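You operate a simulated robot arm through the tools that you are given. There is no shell and no other tool.

Carry out the task below with a simulated two-armed robot. There is one attempt and no reset: what you move stays moved.

Task
Herd the floating cheeses to the yellow mark and top the trough up.
Fine: herd first, with the white divider, and leave it there; warm water to Full at the orange lever, shut it; the trough's black dial at high, then pump on.

Only the result counts: the job must be done as asked and must still hold three seconds after the hand-in. Knocking over, shifting, dropping, spilling or breaking anything else fails it.

Robot
Two 7-joint arms with fingered hands on one trunk that stands fixed in place. Base frame: the origin is at the foot of the trunk, x ahead of it, y to its left, z up; the work surface is at about z = 0.38. Lengths are in m, angles in rad, forces in N, time in s.
The left shoulder is at [0.06, 0.166, 0.952], the right one opposite. With the tool pointing down near the work surface each hand reaches from about 0.12 to 0.74 m from the base axis, measured 20 degrees to its own side. Payload 5 kg a hand.
The TCP of each hand is the grasp point between the finger pads, 0.032 m short of the fingertips. In the tool frame z runs along the fingers and y along their closing line. The gripper opens to 0.16 m; its body begins 0.089 m behind the TCP. The gripper is a hand of 3 fingers: y runs from the thumb to the fingers, the wrist lies at [0, 0, -0.267] in the tool frame, and closing takes about 1.5 s.
Orientation is told as [roll, pitch, yaw] about the base's x, y, z axes, in that order, counted from this pose: with the fingers straight down and closing along the base's y, the tool's x points along the base's -x, its y along +y and its z along -z.

Tools
- The arms move only by the tool drive_tool. It takes "left_increments", "right_increments" or both (then of equal length, played together; a hand with none holds still); each is a list of rows, each an object of numbers (a shift or turn left out is 0, a gripper value left out holds the last): "tx", "ty", "tz": the shift along the tool's x, y, z in m; "wx", "wy", "wz": the turn, a rotation vector about the tool's x, y, z in rad; "gripper": the finger opening in m, from 0 to 0.16. In form: [{"tx": .., "ty": .., "tz": .., "wx": .., "wy": .., "wz": .., "gripper": ..}, ...]. A call has 1 to 20 rows; each row shifts and turns the commanded pose from where the row before left it, along the tool's axes as they then stand. Each row takes 0.2 s and may step no farther than 0.05 m and 0.15 rad from the row before; otherwise, or with a gripper value out of range, the whole call is refused. A pose out of reach is approached as far as the arm can. The call stops where the force on the tool passes 40 N (or 10 N more than at its start, if that is more) or the arm is blocked; 0.2 s more then pass. The fingers move at their own pace (about 0.045 m/s each) and stop on an object; they squeeze with about 21 N. The grip force told is the motor's: it shows also when the fingers shut on nothing. Time passes only in rows, and 0.2 s behind the last, so rows that do not move let the fingers close. It gives the time, the measured TCP pose, the force on the tool (base axes), the opening and the grip force at its end, in the units of the frame above (readings bear some noise), with the torque about the TCP (base axes, N m) and any sound that the robot's microphone picked up.
- Cameras (640 x 400 px; columns grow to the right, rows downward): "scene" is now at [0.0339, -0.0454, 1.5884]; the picture's right is [-0.56, -0.83, -0.00], its down [-0.63, 0.42, -0.65] and it looks along [0.54, -0.36, -0.76] (base axes); focal length 360 px, centre (320, 200). "left" rides on the left gripper at [-0.065, -0.004, -0.116] in its tool frame; the picture's right is [0.06, -1.00, 0.00], its down [0.87, 0.05, -0.49] and it looks along [0.49, 0.03, 0.87] (tool axes); focal length 261 px, centre (320, 200). "right" rides on the right gripper at [0.065, -0.004, -0.116] in its tool frame; the picture's right is [0.06, 1.00, 0.00], its down [-0.87, 0.05, -0.49] and it looks along [-0.49, 0.03, 0.87] (tool axes); focal length 261 px, centre (320, 200). There is no depth. A picture from a camera that has moved, and an enlarged one, comes with that camera's place and axes in the base frame and with its lens.
- capture(camera): a new picture of that camera. It takes no simulated time.
- raise_lower(by): slides the trunk up (or, below 0, down) by that many m; the arms and the scene camera ride with it, the base frame stays. It gives what a move gives, with no picture.
- preshape(shape, hand): the hand has 3 fingers and takes this shape, open, in about a second: jaw (thumb against the fingers, like two jaws); tri (thumb and two fingers); tip (a fingertip pinch); poke (one finger out to press); point (the index stretched); flat (the hand flat); cup (the hand cupped); fist (a fist). The gripper value then closes the fingers along that shape, each until it touches; the sizes above hold for jaw. It gives what a move gives, with no picture.
- turn_head(pan, tilt): turns the head with the scene camera to pan (to the left, within 1.501 rad either way) and tilt (down, from -0.506 to 1.204), counted from straight ahead of the robot. It gives what a move gives.
- close_up(camera, box): a new picture of the part [left, top, right, bottom] of that camera's present view, enlarged. It takes no simulated time.
- finish_job(): hands the job in; it is judged then, once.

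Nothing tells you positions but the pictures and the camera data. Unless the task says otherwise, let go and move clear before handing in.

The tools are called after "Emit:" as name(argument=value, ...) on one line, values as JSON. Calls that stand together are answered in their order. drive_tool: Moves the arms, as the interface text tells. Its arguments: {"type":"object","properties":{"left_increments":{"type":"array","items":{"type":"object","properties":{"tx":{"type":"number"},"ty":{"type":"number"},"tz":{"type":"number"},"wx":{"type":"number"},"wy":{"type":"number"},"wz":{"type":"number"},"gripper":{"type":"number"}}}},"right_increments":{"type":"array","items":{"type":"object","properties":{"tx":{"type":"number"},"ty":{"type":"number"},"tz":{"type":"number"},"wx":{"type":"number"},"wy":{"type":"number"},"wz":{"type":"number"},"gripper":{"type":"number"}}}}},"required":[]} The other tools are called the same way: raise_lower (by) moves the trunk up or down; preshape (shape, hand) gives the hand a shape; turn_head (pan, tilt) turns the head that bears the scene camera; capture (camera) takes a picture; close_up (camera, box) takes an enlarged picture of a part of a camera's view; finish_job () hands the job in.

At the start:

```text
time_s: 0.0
left_ee_pos: [0.5316, -0.0178, 1.1814]
left_tcp_rot: [-0.002, 0.0, 0.002]
left_ft_force: [0.2, -0.4, 0.1]
left_ft_torque: [-0.03, -0.02, -0.01]
left_finger_gap: 0.1599
left_grasp_force: 0.0
left_shape: jaw
right_ee_pos: [0.483, -0.4997, 1.1165]
right_tcp_rot: [-0.001, 0.0, -0.001]
right_ft_force: [0.0, -0.4, -0.6]
right_ft_torque: [0.02, 0.02, 0.03]
right_finger_gap: 0.1601
right_grasp_force: 0.0
right_shape: jaw
trunk travel left (down, up): [-0.5, 0.09]
head pan, tilt (commanded): [-0.59, 0.862]
```

scene: 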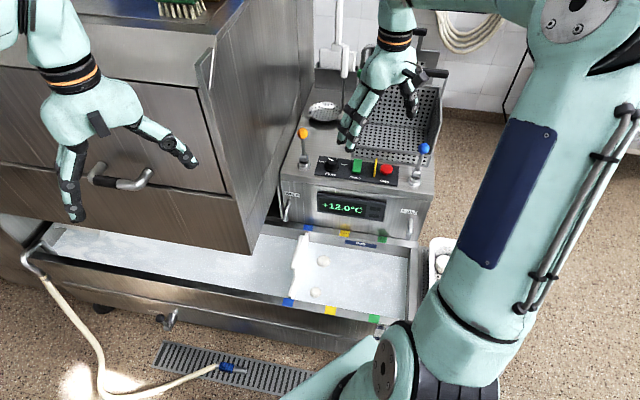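
right: 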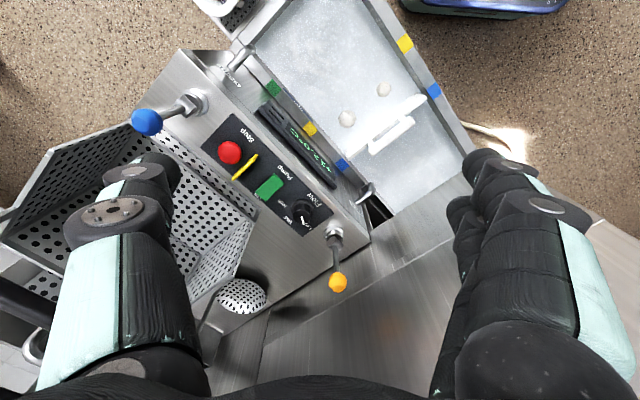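
left: 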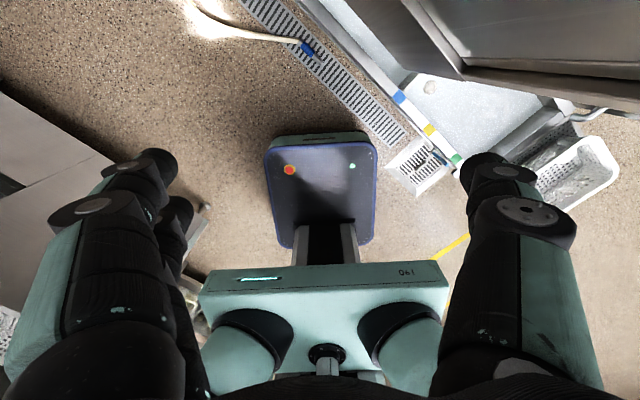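

I see a brine trough with two floating cheeses, a white divider near the blue marks, and a control unit with orange and blue levers, a black dial, and green and red buttons. I'll take closer looks before moving anything.

Emit:
close_up(camera="scene", box=[260, 120, 460, 245])

Emit:
close_up(camera="scene", box=[240, 210, 440, 335])

Emit:
close_up(camera="right", box=[130, 50, 450, 250])

Emit:
close_up(camera="right", box=[220, 0, 520, 190])

```text
3.20 times, centred on (360, 182) of scene
camera zoom: at [0.0339, -0.0454, 1.5884], right [-0.56, -0.83, 0.0], down [-0.63, 0.42, -0.65], along [0.54, -0.36, -0.76], focal length 1152 px, centre (192, 256)
```

zoom: 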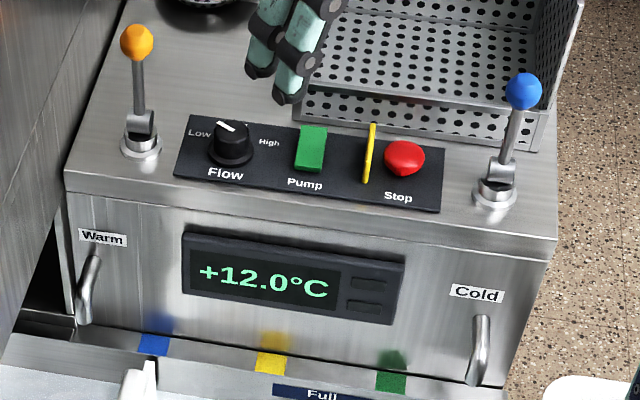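

```text
3.20 times, centred on (340, 272) of scene
camera zoom: at [0.0339, -0.0454, 1.5884], right [-0.56, -0.83, 0.0], down [-0.63, 0.42, -0.65], along [0.54, -0.36, -0.76], focal length 1152 px, centre (256, -32)
```

zoom: 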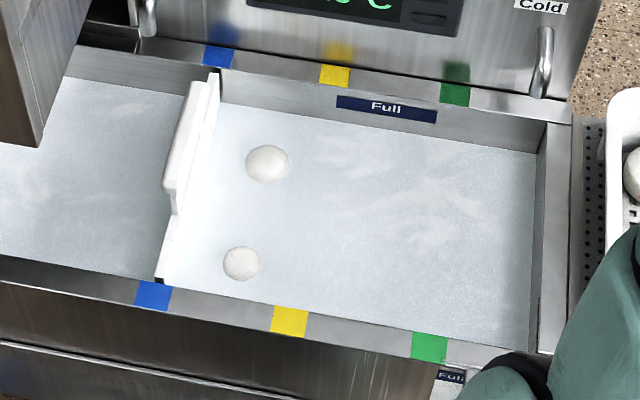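

```text
2.00 times, centred on (290, 150) of right
camera zoom: at [0.4175, -0.506, 1.2309], right [-0.06, 1.0, 0.0], down [0.87, 0.05, 0.49], along [0.49, 0.03, -0.87], focal length 521 px, centre (380, 300)
```

zoom: 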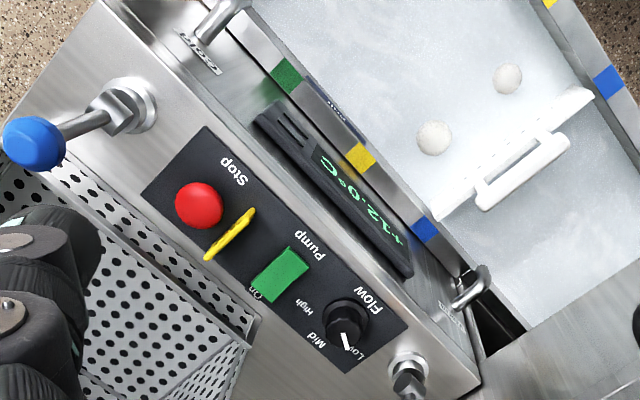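

```text
2.11 times, centred on (370, 95) of right
camera zoom: at [0.4175, -0.506, 1.2309], right [-0.06, 1.0, 0.0], down [0.87, 0.05, 0.49], along [0.49, 0.03, -0.87], focal length 549 px, centre (215, 421)
```

zoom: 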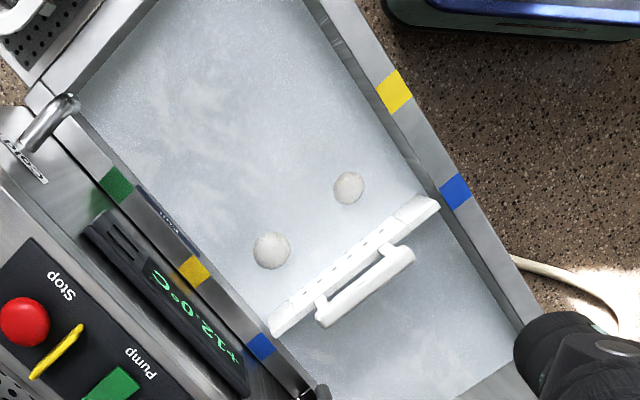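

The trough runs diagonally with its rim near z≈0.575. The divider is at the blue marks, and the yellow marks are about 0.13 m further along -x,-y. I'll look around more before moving.

Emit:
turn_head(pan=-0.75, tilt=0.8)

Emit:
capture(camera="scene")

Emit:
close_up(camera="scene", box=[180, 90, 340, 190])

Emit:
close_up(camera="scene", box=[190, 190, 350, 290])

```text
time_s: 0.7
left_ee_pos: [0.5321, -0.0182, 1.1813]
left_tcp_rot: [-0.003, -0.001, 0.002]
left_ft_force: [0.0, 0.1, -0.1]
left_ft_torque: [-0.01, -0.03, 0.01]
left_finger_gap: 0.1599
left_grasp_force: 0.1
left_shape: jaw
right_ee_pos: [0.4825, -0.501, 1.1164]
right_tcp_rot: [-0.002, -0.001, -0.001]
right_ft_force: [0.2, 0.5, -0.8]
right_ft_torque: [0.01, -0.03, -0.02]
right_finger_gap: 0.1597
right_grasp_force: 0.1
right_shape: jaw
trunk travel left (down, up): [-0.5, 0.09]
head pan, tilt (commanded): [-0.75, 0.799]
```

```text
taken
camera scene: at [0.0286, -0.0572, 1.5934], right [-0.68, -0.73, 0.0], down [-0.52, 0.49, -0.7], along [0.51, -0.47, -0.72], focal length 360 px, centre (320, 200)
```

scene: 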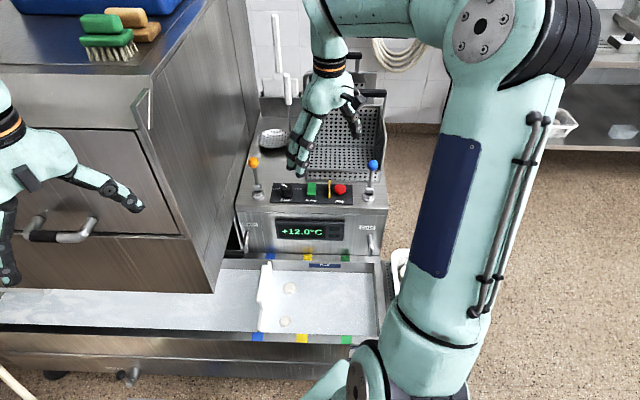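

```text
4.00 times, centred on (260, 140) of scene
camera zoom: at [0.0286, -0.0572, 1.5934], right [-0.68, -0.73, 0.0], down [-0.52, 0.49, -0.7], along [0.51, -0.47, -0.72], focal length 1440 px, centre (560, 440)
```

zoom: 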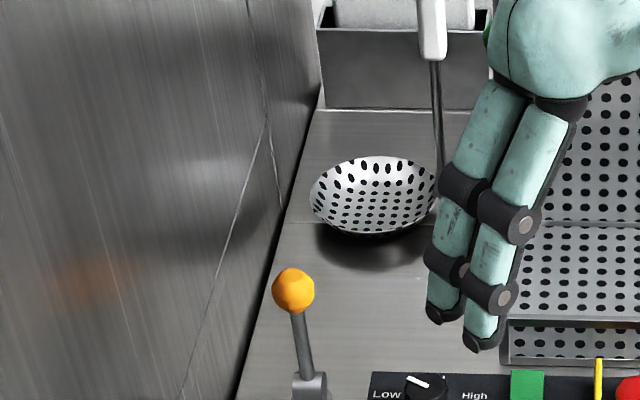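

```text
4.00 times, centred on (270, 240) of scene
camera zoom: at [0.0286, -0.0572, 1.5934], right [-0.68, -0.73, 0.0], down [-0.52, 0.49, -0.7], along [0.51, -0.47, -0.72], focal length 1440 px, centre (520, 40)
```

zoom: 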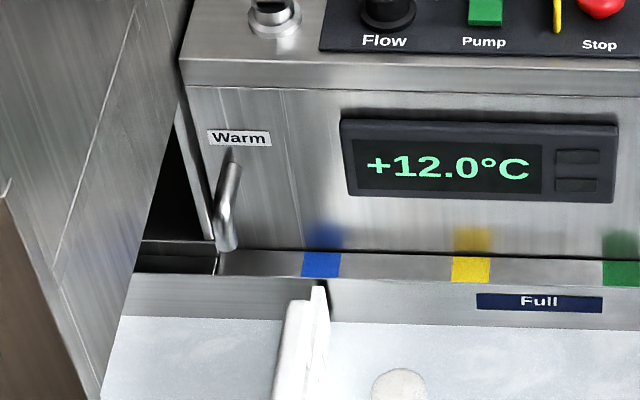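

The divider handle looks to be at about (0.58, -0.33, 0.61), with the cabinet side just upstream of it. I'll turn the right hand so its closing line runs along the trough, then look with its camera.

Emit:
drive_tool(right_increments=[{"wz": 0.131}, {"wz": 0.131}, {"wz": 0.131}, {"wz": 0.131}, {"wz": 0.131}, {"wz": 0.13}])

Emit:
capture(camera="right")

Emit:
capture(camera="scene")

```text
time_s: 2.1
left_ee_pos: [0.5332, -0.0177, 1.1794]
left_tcp_rot: [-0.002, 0.0, 0.002]
left_ft_force: [-0.9, 0.5, 0.3]
left_ft_torque: [0.01, 0.0, -0.02]
left_finger_gap: 0.1599
left_grasp_force: 0.0
left_shape: jaw
right_ee_pos: [0.4838, -0.5008, 1.1145]
right_tcp_rot: [0.0, 0.0, -0.786]
right_ft_force: [0.4, 0.1, 0.2]
right_ft_torque: [-0.02, -0.01, 0.01]
right_finger_gap: 0.1599
right_grasp_force: 0.0
right_shape: jaw
trunk travel left (down, up): [-0.5, 0.09]
head pan, tilt (commanded): [-0.75, 0.799]
```

```text
taken
camera right: at [0.434, -0.459, 1.2303], right [0.66, 0.75, 0.0], down [0.65, -0.58, 0.49], along [0.37, -0.33, -0.87], focal length 261 px, centre (320, 200)
```

right: 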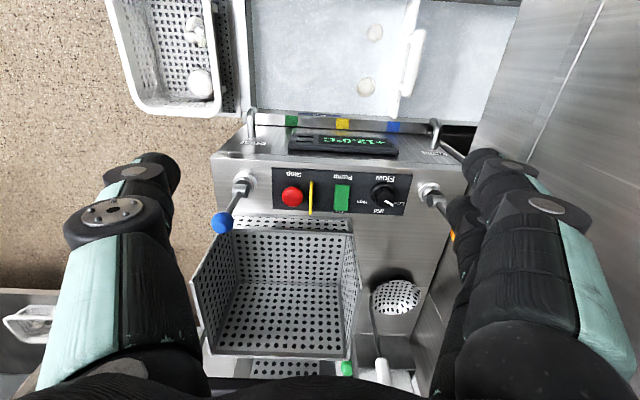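

```text
taken
camera scene: at [0.0286, -0.0572, 1.5934], right [-0.68, -0.73, 0.0], down [-0.52, 0.49, -0.7], along [0.51, -0.48, -0.72], focal length 360 px, centre (320, 200)
```

scene: 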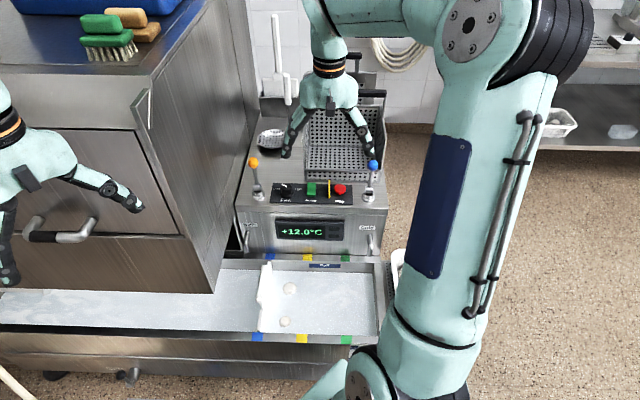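

The hand is now aligned with the trough. I'll move it above the trough and clear of the cabinet for a closer look at the divider and handle.

Emit:
drive_tool(right_increments=[{"tx": 0.033, "ty": 0.0235, "tz": 0.012}, {"tx": 0.033, "ty": 0.0235, "tz": 0.012}, {"tx": 0.033, "ty": 0.0235, "tz": 0.012}, {"tx": 0.033, "ty": 0.0235, "tz": 0.012}, {"tx": 0.033, "ty": 0.0235, "tz": 0.012}])

Emit:
capture(camera="right")

Emit:
capture(camera="scene")

```text
time_s: 3.3
left_ee_pos: [0.532, -0.0166, 1.182]
left_tcp_rot: [-0.001, 0.001, 0.001]
left_ft_force: [-0.5, -0.1, 0.5]
left_ft_torque: [-0.05, 0.0, 0.01]
left_finger_gap: 0.1601
left_grasp_force: 0.1
left_shape: jaw
right_ee_pos: [0.4492, -0.3007, 1.0568]
right_tcp_rot: [-0.001, 0.001, -0.786]
right_ft_force: [-0.8, 0.2, -0.6]
right_ft_torque: [0.0, 0.0, -0.01]
right_finger_gap: 0.1596
right_grasp_force: 0.0
right_shape: jaw
trunk travel left (down, up): [-0.5, 0.09]
head pan, tilt (commanded): [-0.75, 0.799]
```

```text
taken
camera right: at [0.4003, -0.2582, 1.172], right [0.66, 0.75, 0.0], down [0.65, -0.58, 0.49], along [0.37, -0.33, -0.87], focal length 261 px, centre (320, 200)
```

right: 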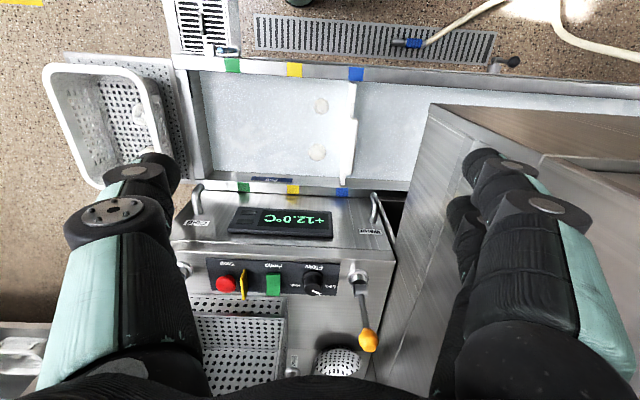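

```text
taken
camera scene: at [0.0286, -0.0564, 1.5934], right [-0.68, -0.73, 0.0], down [-0.52, 0.49, -0.7], along [0.51, -0.48, -0.72], focal length 360 px, centre (320, 200)
```

scene: 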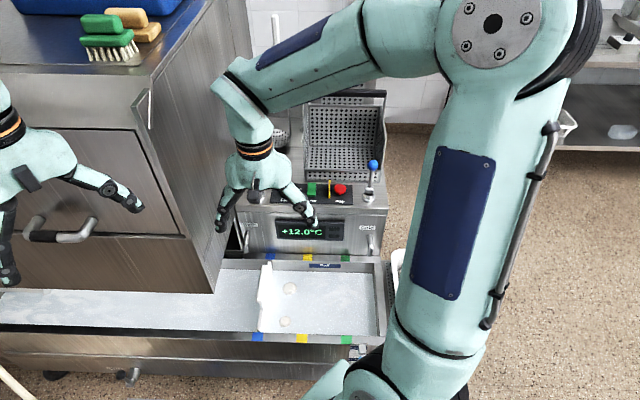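

The cabinet's lower corner is about (0.56, -0.18, 0.776), roughly 0.085 m upstream of the handle, so I'll tilt the hand away from it. First I'll zoom in on the divider, dial and levers.

Emit:
close_up(camera="right", box=[270, 60, 430, 210])

Emit:
close_up(camera="right", box=[180, 180, 400, 380])

Emit:
close_up(camera="scene", box=[220, 240, 400, 360])

```text
2.67 times, centred on (350, 135) of right
camera zoom: at [0.4003, -0.2582, 1.172], right [0.66, 0.75, 0.0], down [0.65, -0.58, 0.49], along [0.37, -0.33, -0.87], focal length 695 px, centre (240, 373)
```

zoom: 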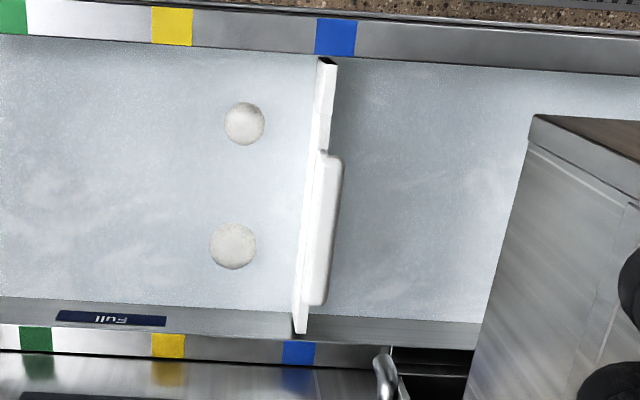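

```text
2.00 times, centred on (290, 280) of right
camera zoom: at [0.4003, -0.2582, 1.172], right [0.66, 0.75, 0.0], down [0.65, -0.58, 0.49], along [0.37, -0.33, -0.87], focal length 521 px, centre (380, 40)
```

zoom: 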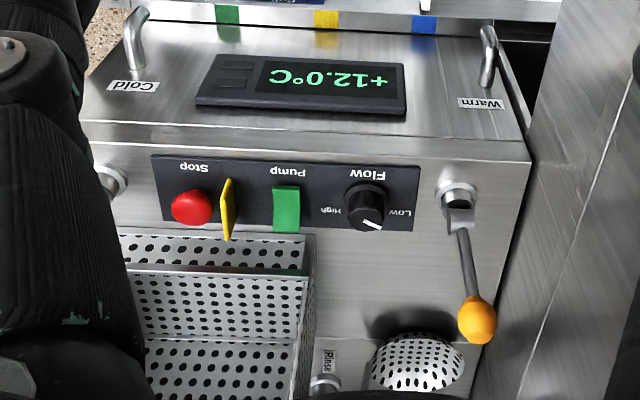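

```text
3.33 times, centred on (310, 300) of scene
camera zoom: at [0.0286, -0.0564, 1.5934], right [-0.68, -0.73, 0.0], down [-0.52, 0.49, -0.7], along [0.51, -0.48, -0.72], focal length 1200 px, centre (353, -133)
```

zoom: 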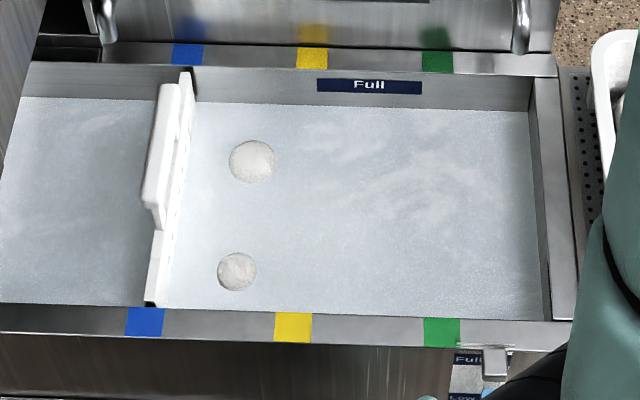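

The handle is a raised bar above the divider, centred near (0.583, -0.328, 0.615). I'll tilt the hand about 0.3 rad so the wrist leans away from the cabinet, partly close the fingers, and come above the handle.

Emit:
drive_tool(right_increments=[{"wx": -0.15, "gripper": 0.1}, {"wx": -0.15}, {"tx": -0.0163, "ty": -0.0065, "tz": 0.0364}, {"tx": -0.0163, "ty": -0.0065, "tz": 0.0364}, {"tx": -0.0163, "ty": -0.0065, "tz": 0.0364}, {"tx": -0.0163, "ty": -0.0065, "tz": 0.0364}, {"tx": -0.0163, "ty": -0.0065, "tz": 0.0364}, {"tx": -0.0163, "ty": -0.0065, "tz": 0.0364}, {"tx": -0.0163, "ty": -0.0065, "tz": 0.0364}])

Emit:
capture(camera="right")

Emit:
capture(camera="scene")

```text
time_s: 5.3
left_ee_pos: [0.5314, -0.0177, 1.1806]
left_tcp_rot: [-0.002, 0.0, 0.0]
left_ft_force: [-0.1, 0.5, 0.4]
left_ft_torque: [-0.01, 0.0, -0.02]
left_finger_gap: 0.1599
left_grasp_force: 0.0
left_shape: jaw
right_ee_pos: [0.5521, -0.3605, 0.7977]
right_tcp_rot: [0.301, -0.001, -0.785]
right_ft_force: [0.3, -0.1, 0.2]
right_ft_torque: [0.02, 0.0, -0.02]
right_finger_gap: 0.1006
right_grasp_force: 0.2
right_shape: jaw
trunk travel left (down, up): [-0.5, 0.09]
head pan, tilt (commanded): [-0.75, 0.799]
```

```text
taken
camera right: at [0.4787, -0.3423, 0.9059], right [0.63, 0.72, 0.3], down [0.55, -0.68, 0.49], along [0.55, -0.14, -0.82], focal length 261 px, centre (320, 200)
```

right: 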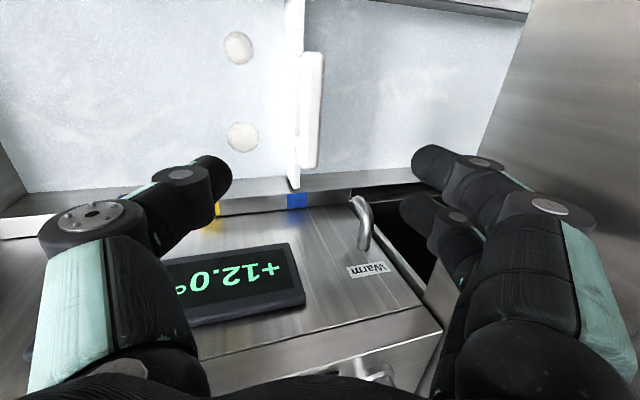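

```text
taken
camera scene: at [0.0292, -0.0579, 1.5934], right [-0.68, -0.73, 0.0], down [-0.52, 0.49, -0.7], along [0.51, -0.47, -0.72], focal length 360 px, centre (320, 200)
```

scene: 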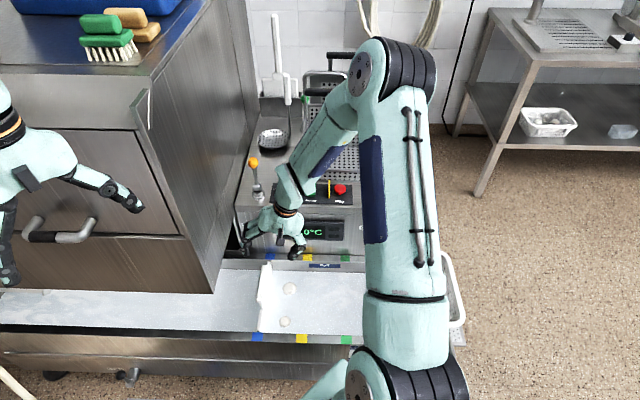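

The handle top refines to about (0.574, -0.326, 0.635). I'll correct sideways, descend most of the way, and check again.

Emit:
drive_tool(right_increments=[{"tx": 0.0089, "ty": -0.015}, {"tz": 0.03}, {"tz": 0.03}, {"tz": 0.03}, {"tz": 0.02}])

Emit:
capture(camera="right")

Emit:
close_up(camera="scene", box=[190, 160, 390, 345])

```text
time_s: 6.5
left_ee_pos: [0.5324, -0.0166, 1.1807]
left_tcp_rot: [-0.003, 0.0, 0.0]
left_ft_force: [-0.3, 0.1, -0.3]
left_ft_torque: [0.01, 0.0, 0.01]
left_finger_gap: 0.1602
left_grasp_force: 0.1
left_shape: jaw
right_ee_pos: [0.5581, -0.339, 0.689]
right_tcp_rot: [0.3, 0.001, -0.787]
right_ft_force: [0.2, 0.4, -0.9]
right_ft_torque: [-0.01, 0.02, 0.01]
right_finger_gap: 0.1001
right_grasp_force: 0.0
right_shape: jaw
trunk travel left (down, up): [-0.5, 0.09]
head pan, tilt (commanded): [-0.75, 0.799]
```

```text
taken
camera right: at [0.4839, -0.3197, 0.7972], right [0.63, 0.72, 0.3], down [0.55, -0.68, 0.49], along [0.55, -0.14, -0.82], focal length 261 px, centre (320, 200)
```

right: 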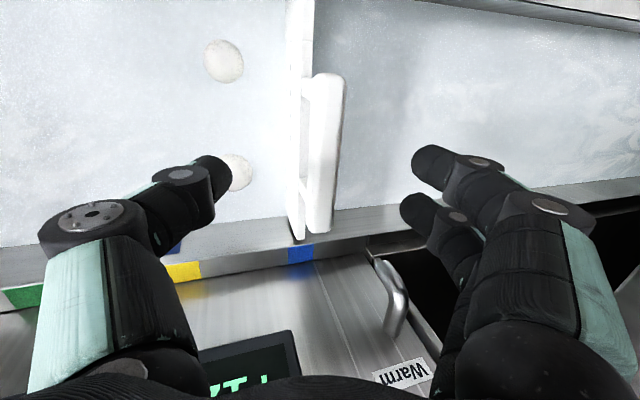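

```text
2.16 times, centred on (290, 252) of scene
camera zoom: at [0.0288, -0.0573, 1.5934], right [-0.68, -0.73, 0.0], down [-0.52, 0.49, -0.7], along [0.51, -0.48, -0.72], focal length 778 px, centre (385, 86)
```

zoom: 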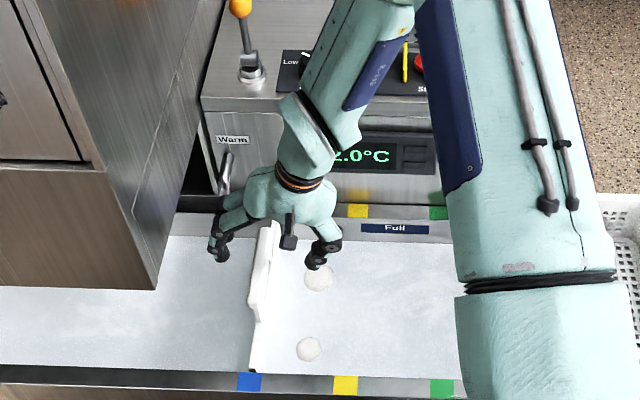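

The handle sits centred between the thumb and fingers, and the spout is clear of them. I'll descend the rest of the way and then close.

Emit:
drive_tool(right_increments=[{"tz": 0.018}, {"tz": 0.018}, {"tz": 0.018}, {"tz": 0.018}])

Emit:
capture(camera="right")

Emit:
close_up(camera="scene", box=[190, 160, 390, 345])

```text
time_s: 7.5
left_ee_pos: [0.5317, -0.0174, 1.1806]
left_tcp_rot: [-0.001, 0.001, 0.001]
left_ft_force: [0.6, -0.1, 0.4]
left_ft_torque: [-0.01, 0.03, -0.03]
left_finger_gap: 0.1599
left_grasp_force: 0.0
left_shape: jaw
right_ee_pos: [0.5766, -0.3267, 0.6204]
right_tcp_rot: [0.299, 0.001, -0.785]
right_ft_force: [-0.3, -0.6, 0.6]
right_ft_torque: [0.03, 0.0, -0.01]
right_finger_gap: 0.1002
right_grasp_force: 0.0
right_shape: jaw
trunk travel left (down, up): [-0.5, 0.09]
head pan, tilt (commanded): [-0.75, 0.799]
```

```text
taken
camera right: at [0.5025, -0.3089, 0.729], right [0.63, 0.72, 0.3], down [0.55, -0.68, 0.49], along [0.55, -0.14, -0.82], focal length 261 px, centre (320, 200)
```

right: 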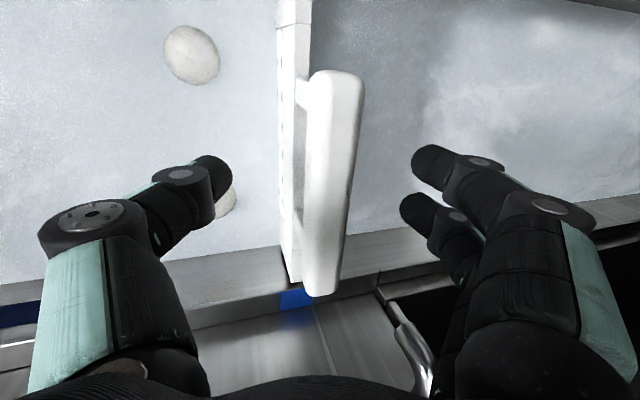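

```text
2.16 times, centred on (290, 252) of scene
camera zoom: at [0.0289, -0.0573, 1.5934], right [-0.68, -0.73, 0.0], down [-0.52, 0.49, -0.7], along [0.51, -0.48, -0.72], focal length 778 px, centre (385, 86)
```

zoom: 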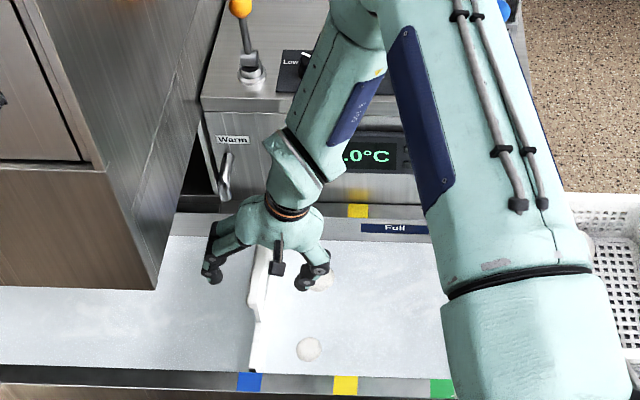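

The handle is right at the grasp point. I'll close on it now.

Emit:
drive_tool(right_increments=[{"gripper": 0.0}, {}, {}, {}, {}, {}, {}, {}])

Emit:
capture(camera="right")

```text
time_s: 9.3
left_ee_pos: [0.5323, -0.0166, 1.1814]
left_tcp_rot: [-0.003, 0.0, 0.002]
left_ft_force: [0.0, -0.4, 0.6]
left_ft_torque: [0.01, 0.02, -0.04]
left_finger_gap: 0.1599
left_grasp_force: 0.0
left_shape: jaw
right_ee_pos: [0.5754, -0.3274, 0.6201]
right_tcp_rot: [0.299, 0.001, -0.785]
right_ft_force: [-0.2, -0.7, 0.5]
right_ft_torque: [0.02, -0.02, 0.04]
right_finger_gap: 0.0109
right_grasp_force: 21.2
right_shape: jaw
trunk travel left (down, up): [-0.5, 0.09]
head pan, tilt (commanded): [-0.75, 0.799]
```

```text
taken
camera right: at [0.5022, -0.3089, 0.7291], right [0.63, 0.72, 0.3], down [0.55, -0.68, 0.48], along [0.55, -0.14, -0.82], focal length 261 px, centre (320, 200)
```

right: 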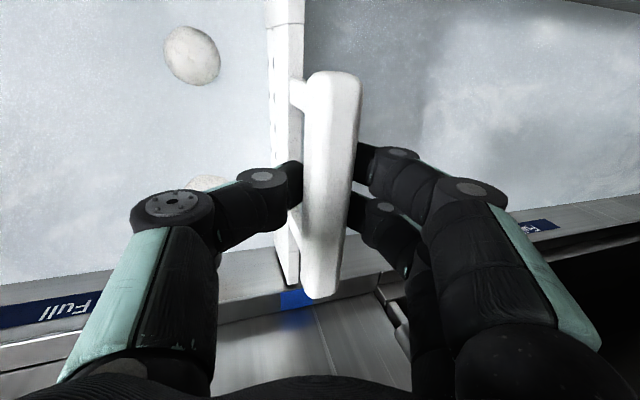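

The handle is gripped. I'll slide the divider slowly downstream toward the yellow marks, watching the force.

Emit:
drive_tool(right_increments=[{"ty": -0.00573, "tz": -0.00177}, {"ty": -0.00573, "tz": -0.00177}, {"ty": -0.00573, "tz": -0.00177}])

Emit:
capture(camera="right")

Emit:
close_up(camera="scene", box=[190, 220, 390, 345])

```text
time_s: 10.1
left_ee_pos: [0.5316, -0.0177, 1.1803]
left_tcp_rot: [-0.002, 0.0, 0.003]
left_ft_force: [-0.2, 0.6, -0.1]
left_ft_torque: [-0.01, -0.05, 0.01]
left_finger_gap: 0.1599
left_grasp_force: 0.0
left_shape: jaw
right_ee_pos: [0.5611, -0.3379, 0.6217]
right_tcp_rot: [0.302, 0.0, -0.786]
right_ft_force: [0.6, -0.1, -5.3]
right_ft_torque: [0.05, 0.02, 0.01]
right_finger_gap: 0.0112
right_grasp_force: 21.1
right_shape: jaw
trunk travel left (down, up): [-0.5, 0.09]
head pan, tilt (commanded): [-0.75, 0.799]
```

```text
taken
camera right: at [0.4888, -0.3199, 0.7303], right [0.63, 0.72, 0.3], down [0.55, -0.68, 0.49], along [0.55, -0.14, -0.82], focal length 261 px, centre (320, 200)
```

right: 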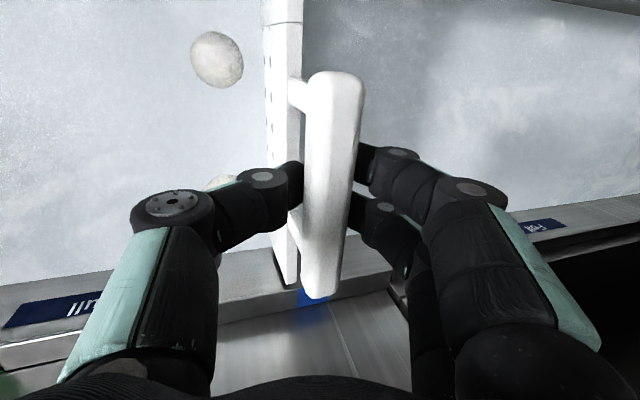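

```text
3.20 times, centred on (290, 282) of scene
camera zoom: at [0.0289, -0.0575, 1.5934], right [-0.68, -0.73, 0.0], down [-0.52, 0.49, -0.7], along [0.51, -0.48, -0.72], focal length 1152 px, centre (416, -64)
```

zoom: 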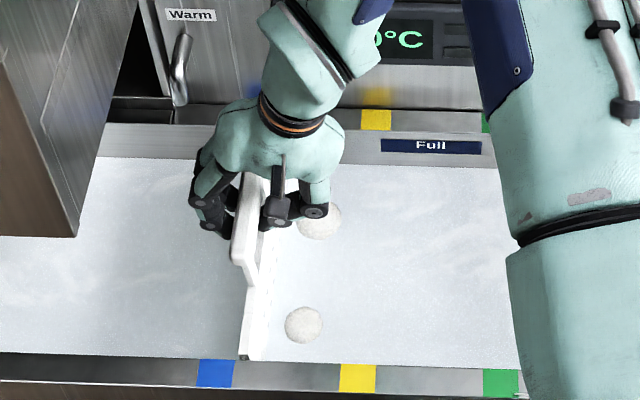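

The divider follows easily. The downward force suggests a slight lift, so I'll ease down a millimetre or so while continuing.

Emit:
drive_tool(right_increments=[{"ty": -0.00573, "tz": -0.0006}, {"ty": -0.00573, "tz": -0.0012}, {"ty": -0.00573, "tz": -0.00177}, {"ty": -0.00573, "tz": -0.00177}, {"ty": -0.00573, "tz": -0.00177}, {"ty": -0.00573, "tz": -0.00177}, {"ty": -0.00573, "tz": -0.00177}, {"ty": -0.00573, "tz": -0.00177}, {"ty": -0.00573, "tz": -0.00177}, {"ty": -0.00573, "tz": -0.00177}, {"ty": -0.00573, "tz": -0.00177}, {"ty": -0.00573, "tz": -0.00177}, {"ty": -0.00573, "tz": -0.00177}])

Emit:
capture(camera="right")

Emit:
close_up(camera="scene", box=[190, 220, 390, 345])

```text
time_s: 12.9
left_ee_pos: [0.5323, -0.0167, 1.1805]
left_tcp_rot: [-0.002, 0.001, 0.001]
left_ft_force: [0.2, 0.3, 0.0]
left_ft_torque: [-0.02, 0.0, 0.0]
left_finger_gap: 0.1601
left_grasp_force: 0.1
left_shape: jaw
right_ee_pos: [0.5073, -0.3936, 0.6193]
right_tcp_rot: [0.3, 0.0, -0.784]
right_ft_force: [0.1, -0.3, -5.2]
right_ft_torque: [0.04, -0.04, 0.05]
right_finger_gap: 0.0104
right_grasp_force: 21.6
right_shape: jaw
trunk travel left (down, up): [-0.5, 0.09]
head pan, tilt (commanded): [-0.75, 0.799]
```

```text
taken
camera right: at [0.4329, -0.3759, 0.7276], right [0.63, 0.72, 0.3], down [0.55, -0.68, 0.49], along [0.55, -0.14, -0.82], focal length 261 px, centre (320, 200)
```

right: 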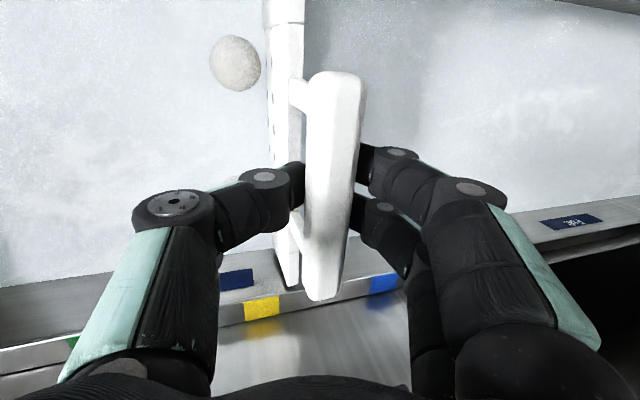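

```text
3.20 times, centred on (290, 282) of scene
camera zoom: at [0.0288, -0.0576, 1.5934], right [-0.68, -0.73, 0.0], down [-0.52, 0.49, -0.7], along [0.51, -0.47, -0.72], focal length 1152 px, centre (416, -64)
```

zoom: 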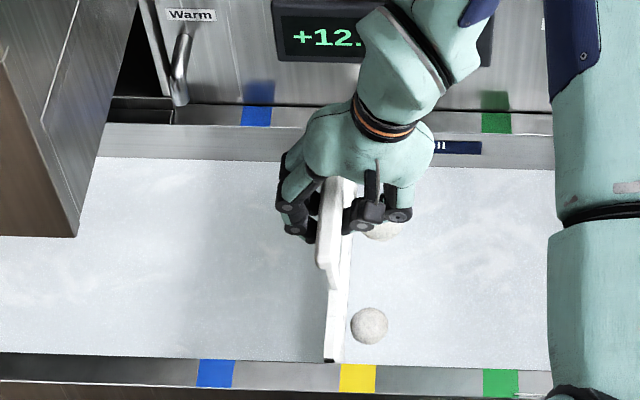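

About 0.034 m remains to reach the yellow marks. I'll continue slowly.

Emit:
drive_tool(right_increments=[{"ty": -0.00541, "tz": -0.0014}, {"ty": -0.00541, "tz": -0.0014}, {"ty": -0.00541, "tz": -0.0014}, {"ty": -0.00541, "tz": -0.0014}, {"ty": -0.00541, "tz": -0.0014}, {"ty": -0.00541, "tz": -0.0014}])

Emit:
capture(camera="right")

Emit:
close_up(camera="scene", box=[190, 220, 390, 345])

```text
time_s: 14.3
left_ee_pos: [0.5314, -0.0175, 1.1807]
left_tcp_rot: [-0.003, 0.0, -0.001]
left_ft_force: [0.6, 0.4, 0.7]
left_ft_torque: [-0.01, 0.01, 0.0]
left_finger_gap: 0.1599
left_grasp_force: 0.0
left_shape: jaw
right_ee_pos: [0.4826, -0.4153, 0.6182]
right_tcp_rot: [0.3, 0.003, -0.786]
right_ft_force: [0.3, -0.3, -5.4]
right_ft_torque: [0.05, 0.0, 0.03]
right_finger_gap: 0.0101
right_grasp_force: 21.6
right_shape: jaw
trunk travel left (down, up): [-0.5, 0.09]
head pan, tilt (commanded): [-0.75, 0.799]
```

```text
taken
camera right: at [0.4089, -0.398, 0.727], right [0.63, 0.72, 0.3], down [0.55, -0.68, 0.48], along [0.55, -0.14, -0.82], focal length 261 px, centre (320, 200)
```

right: 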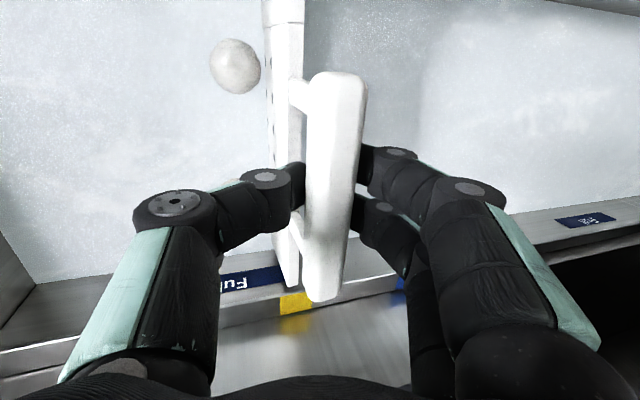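

```text
3.20 times, centred on (290, 282) of scene
camera zoom: at [0.0287, -0.0576, 1.5933], right [-0.68, -0.73, 0.0], down [-0.52, 0.49, -0.7], along [0.51, -0.47, -0.72], focal length 1152 px, centre (416, -64)
```

zoom: 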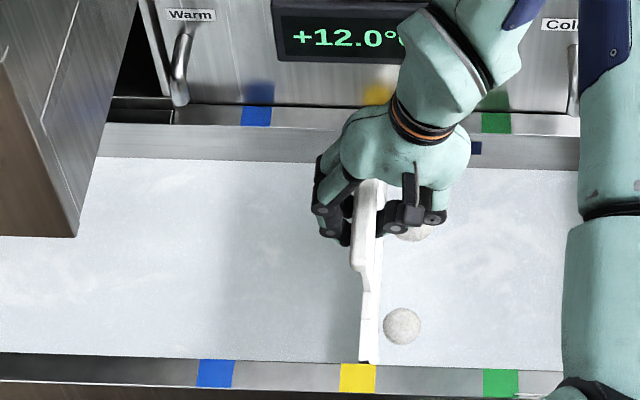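

The divider now sits at the yellow marks much as it sat at the blue ones. I'll check both ends closely before releasing.

Emit:
close_up(camera="scene", box=[270, 255, 350, 345])

Emit:
close_up(camera="right", box=[220, 0, 420, 330])

Emit:
capture(camera="left")

```text
4.44 times, centred on (310, 300) of scene
camera zoom: at [0.0287, -0.0576, 1.5933], right [-0.68, -0.73, 0.0], down [-0.52, 0.49, -0.7], along [0.51, -0.47, -0.72], focal length 1600 px, centre (364, -244)
```

zoom: 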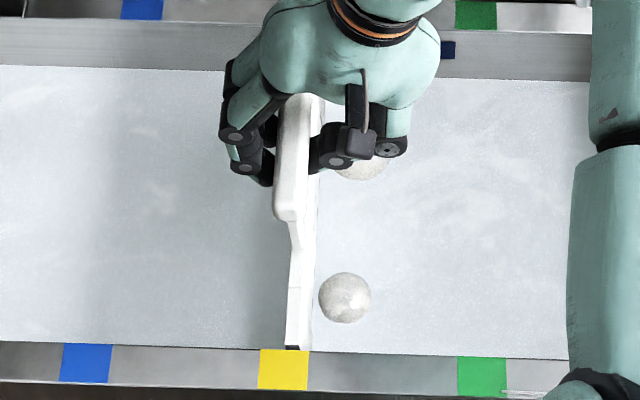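

```text
1.21 times, centred on (320, 165) of right
camera zoom: at [0.4089, -0.398, 0.727], right [0.63, 0.72, 0.3], down [0.55, -0.68, 0.48], along [0.55, -0.14, -0.82], focal length 316 px, centre (320, 242)
```

zoom: 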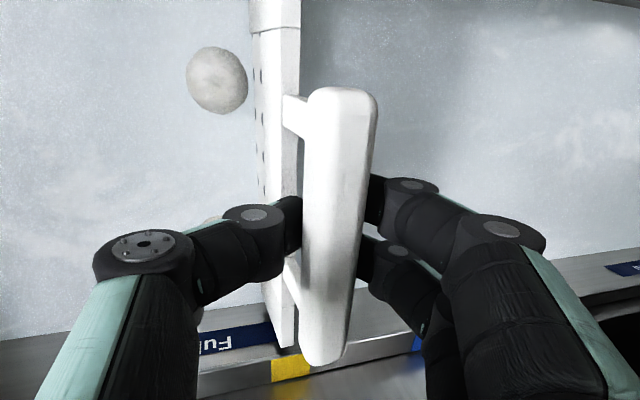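

```text
taken
camera left: at [0.5964, -0.0213, 1.2959], right [-0.06, -1.0, 0.0], down [-0.87, 0.05, 0.49], along [-0.49, 0.03, -0.87], focal length 261 px, centre (320, 200)
```

left: 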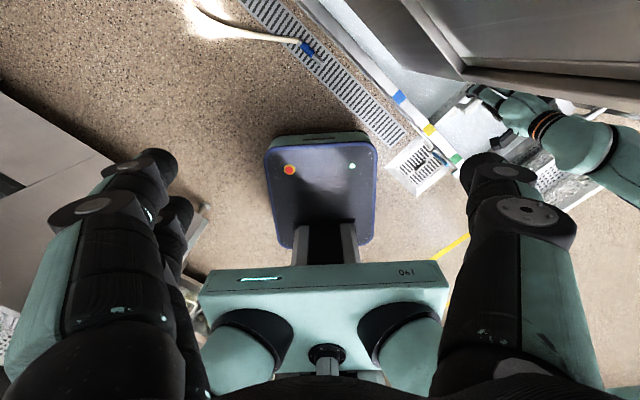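

The far end matches its mark, but the near end is about 6 mm past because the grip turned the divider slightly. I'll turn it back a little and set it down gently.

Emit:
drive_tool(right_increments=[{"wy": -0.0033, "wz": 0.0105, "ty": 0.0015, "tz": 0.0005}, {"wy": -0.0033, "wz": 0.0105, "ty": 0.0014, "tz": 0.0004}, {"ty": -0.0003, "tz": 0.00095}])

Emit:
close_up(camera="scene", box=[270, 255, 350, 345])

Emit:
capture(camera="right")

```text
time_s: 15.1
left_ee_pos: [0.5314, -0.0165, 1.1811]
left_tcp_rot: [0.0, 0.001, 0.002]
left_ft_force: [0.3, -0.2, 0.0]
left_ft_torque: [0.01, 0.01, 0.02]
left_finger_gap: 0.1599
left_grasp_force: 0.1
left_shape: jaw
right_ee_pos: [0.4852, -0.4138, 0.6189]
right_tcp_rot: [0.298, 0.001, -0.806]
right_ft_force: [-0.4, 1.0, -3.9]
right_ft_torque: [0.03, -0.04, 0.02]
right_finger_gap: 0.01
right_grasp_force: 20.9
right_shape: jaw
trunk travel left (down, up): [-0.5, 0.09]
head pan, tilt (commanded): [-0.75, 0.799]
```

```text
4.44 times, centred on (310, 300) of scene
camera zoom: at [0.0287, -0.0574, 1.5934], right [-0.68, -0.73, 0.0], down [-0.52, 0.49, -0.7], along [0.51, -0.48, -0.72], focal length 1600 px, centre (364, -244)
```

zoom: 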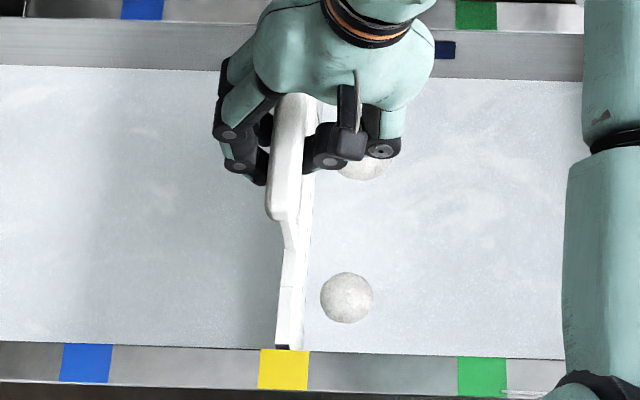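

```text
taken
camera right: at [0.4124, -0.394, 0.7264], right [0.65, 0.7, 0.3], down [0.53, -0.69, 0.49], along [0.55, -0.16, -0.82], focal length 261 px, centre (320, 200)
```

right: 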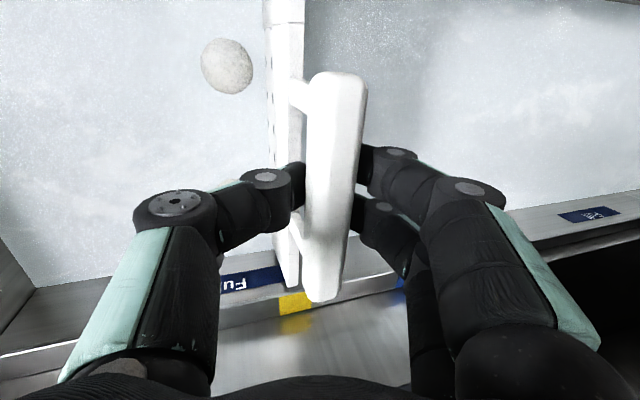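

The near end is now centred on the yellow mark. I'll lower a touch more until the load is off, then open.

Emit:
drive_tool(right_increments=[{"ty": -0.0003, "tz": 0.00095}, {"ty": -0.0003, "tz": 0.00095}])

```text
time_s: 15.7
left_ee_pos: [0.5323, -0.0168, 1.1807]
left_tcp_rot: [-0.003, -0.001, 0.002]
left_ft_force: [0.0, -0.5, -0.1]
left_ft_torque: [-0.03, -0.01, 0.02]
left_finger_gap: 0.1598
left_grasp_force: 0.0
left_shape: jaw
right_ee_pos: [0.4854, -0.4137, 0.6156]
right_tcp_rot: [0.3, 0.0, -0.808]
right_ft_force: [-0.4, 0.1, -3.2]
right_ft_torque: [0.03, -0.03, -0.02]
right_finger_gap: 0.0093
right_grasp_force: 21.0
right_shape: jaw
trunk travel left (down, up): [-0.5, 0.09]
head pan, tilt (commanded): [-0.75, 0.799]
```

Emit:
drive_tool(right_increments=[{"ty": -0.0003, "tz": 0.00095}, {"ty": -0.0003, "tz": 0.00095}])

Emit:
close_up(camera="right", box=[220, 0, 420, 330])

```text
time_s: 16.3
left_ee_pos: [0.5323, -0.018, 1.1804]
left_tcp_rot: [-0.001, 0.0, 0.002]
left_ft_force: [0.2, 0.5, 0.3]
left_ft_torque: [0.02, 0.05, -0.02]
left_finger_gap: 0.16
left_grasp_force: 0.2
left_shape: jaw
right_ee_pos: [0.485, -0.4149, 0.6139]
right_tcp_rot: [0.298, 0.0, -0.806]
right_ft_force: [0.2, -1.1, -4.2]
right_ft_torque: [0.04, -0.05, -0.04]
right_finger_gap: 0.0086
right_grasp_force: 20.5
right_shape: jaw
trunk travel left (down, up): [-0.5, 0.09]
head pan, tilt (commanded): [-0.75, 0.799]
```

```text
1.21 times, centred on (320, 165) of right
camera zoom: at [0.4121, -0.3946, 0.7217], right [0.65, 0.7, 0.3], down [0.53, -0.69, 0.49], along [0.55, -0.16, -0.82], focal length 316 px, centre (320, 242)
```

zoom: 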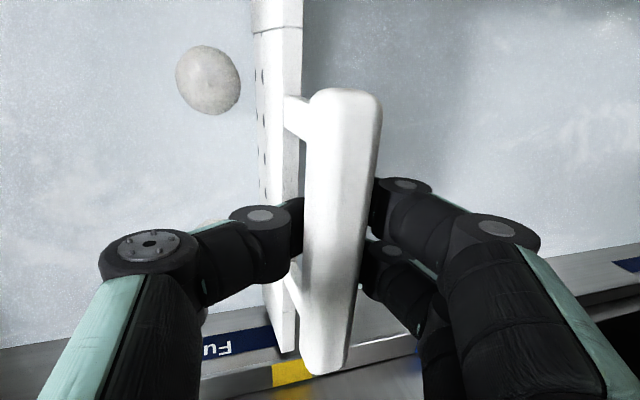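

The load stays small and the handle is already settling in the grip, so the divider is resting on its supports. I'll open the hand.

Emit:
drive_tool(right_increments=[{"gripper": 0.03}, {"gripper": 0.06}, {"gripper": 0.1}, {}, {}, {}])

Emit:
capture(camera="right")

Emit:
close_up(camera="scene", box=[270, 255, 350, 345])

```text
time_s: 17.7
left_ee_pos: [0.5315, -0.0161, 1.1817]
left_tcp_rot: [-0.001, 0.0, 0.003]
left_ft_force: [0.1, 1.1, -0.1]
left_ft_torque: [-0.01, 0.0, 0.03]
left_finger_gap: 0.16
left_grasp_force: 0.0
left_shape: jaw
right_ee_pos: [0.485, -0.4149, 0.614]
right_tcp_rot: [0.3, -0.001, -0.808]
right_ft_force: [0.5, 0.5, 1.0]
right_ft_torque: [-0.04, 0.02, -0.02]
right_finger_gap: 0.0997
right_grasp_force: 0.1
right_shape: jaw
trunk travel left (down, up): [-0.5, 0.09]
head pan, tilt (commanded): [-0.75, 0.799]
```

```text
taken
camera right: at [0.412, -0.3943, 0.722], right [0.65, 0.7, 0.3], down [0.53, -0.69, 0.49], along [0.55, -0.16, -0.82], focal length 261 px, centre (320, 200)
```

right: 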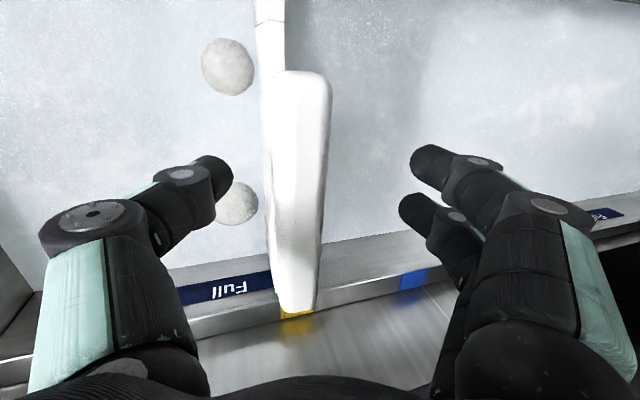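

```text
4.44 times, centred on (310, 300) of scene
camera zoom: at [0.0286, -0.0572, 1.5934], right [-0.68, -0.73, 0.0], down [-0.52, 0.49, -0.7], along [0.51, -0.48, -0.72], focal length 1600 px, centre (364, -244)
```

zoom: 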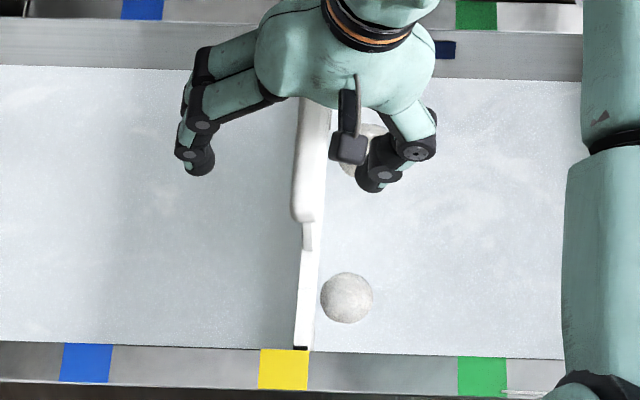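

On release the divider swung upright and shifted a little past centre. I'll back the hand out along its axis and see where it really stands.

Emit:
drive_tool(right_increments=[{"tz": -0.02}, {"tz": -0.03}, {"tz": -0.03}, {"tz": -0.04}, {"tz": -0.04}])

Emit:
capture(camera="right")

Emit:
close_up(camera="scene", box=[230, 235, 390, 345])

```text
time_s: 18.9
left_ee_pos: [0.531, -0.0173, 1.1812]
left_tcp_rot: [-0.003, 0.0, 0.002]
left_ft_force: [0.5, 0.7, -0.3]
left_ft_torque: [0.0, -0.04, 0.0]
left_finger_gap: 0.1599
left_grasp_force: 0.0
left_shape: jaw
right_ee_pos: [0.4534, -0.444, 0.7661]
right_tcp_rot: [0.301, 0.001, -0.808]
right_ft_force: [0.8, -0.2, 0.0]
right_ft_torque: [-0.01, -0.01, 0.02]
right_finger_gap: 0.0995
right_grasp_force: 0.1
right_shape: jaw
trunk travel left (down, up): [-0.5, 0.09]
head pan, tilt (commanded): [-0.75, 0.799]
```

```text
taken
camera right: at [0.3798, -0.4245, 0.8743], right [0.65, 0.7, 0.3], down [0.53, -0.69, 0.49], along [0.55, -0.16, -0.82], focal length 261 px, centre (320, 200)
```

right: 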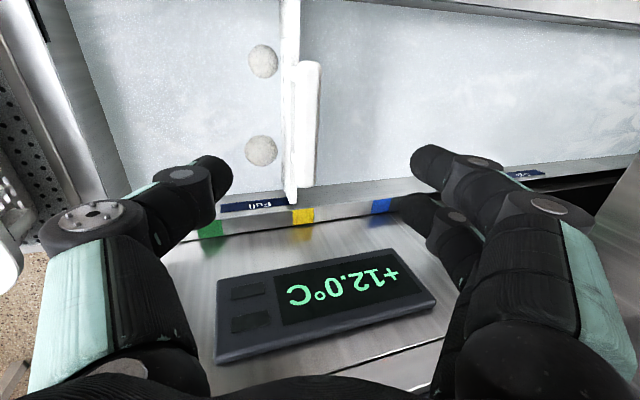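

```text
3.64 times, centred on (310, 290) of scene
camera zoom: at [0.0278, -0.0569, 1.5934], right [-0.68, -0.73, 0.0], down [-0.52, 0.49, -0.7], along [0.51, -0.48, -0.72], focal length 1309 px, centre (356, -127)
```

zoom: 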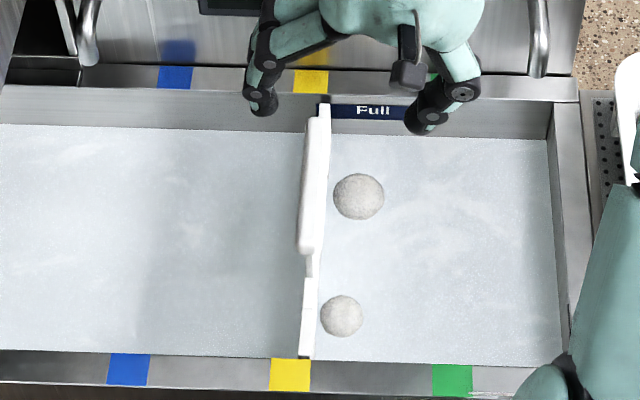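

The divider is about 11 mm past the yellow centre because the tilted grip had leaned it. There is room here to use a vertical hand, so I'll re-grip upright and nudge it back.

Emit:
drive_tool(right_increments=[{"wx": 0.1}, {"wx": 0.1}, {"wx": 0.1}, {"wz": -0.021}, {"tx": 0.0045, "ty": 0.0273}, {"tz": 0.03}, {"tz": 0.03}])

Emit:
capture(camera="right")

```text
time_s: 20.5
left_ee_pos: [0.5319, -0.0173, 1.1812]
left_tcp_rot: [-0.003, -0.001, 0.002]
left_ft_force: [0.1, -0.1, 0.2]
left_ft_torque: [-0.03, 0.0, 0.01]
left_finger_gap: 0.1596
left_grasp_force: 0.0
left_shape: jaw
right_ee_pos: [0.4683, -0.4249, 0.7059]
right_tcp_rot: [0.0, 0.001, -0.785]
right_ft_force: [-0.3, -0.5, 0.3]
right_ft_torque: [-0.02, 0.0, 0.02]
right_finger_gap: 0.0996
right_grasp_force: 0.1
right_shape: jaw
trunk travel left (down, up): [-0.5, 0.09]
head pan, tilt (commanded): [-0.75, 0.799]
```

```text
taken
camera right: at [0.4194, -0.3827, 0.8207], right [0.66, 0.75, 0.0], down [0.65, -0.58, 0.49], along [0.37, -0.32, -0.87], focal length 261 px, centre (320, 200)
```

right: 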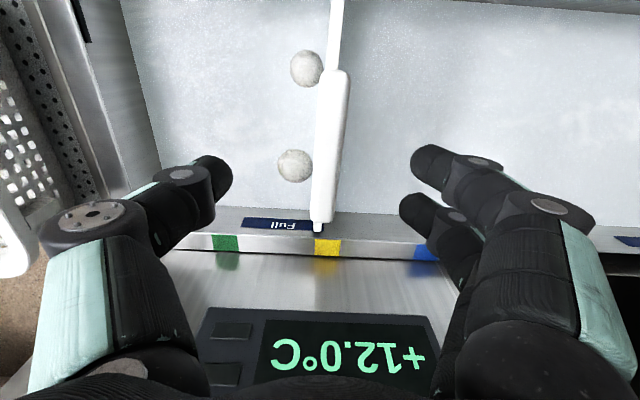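

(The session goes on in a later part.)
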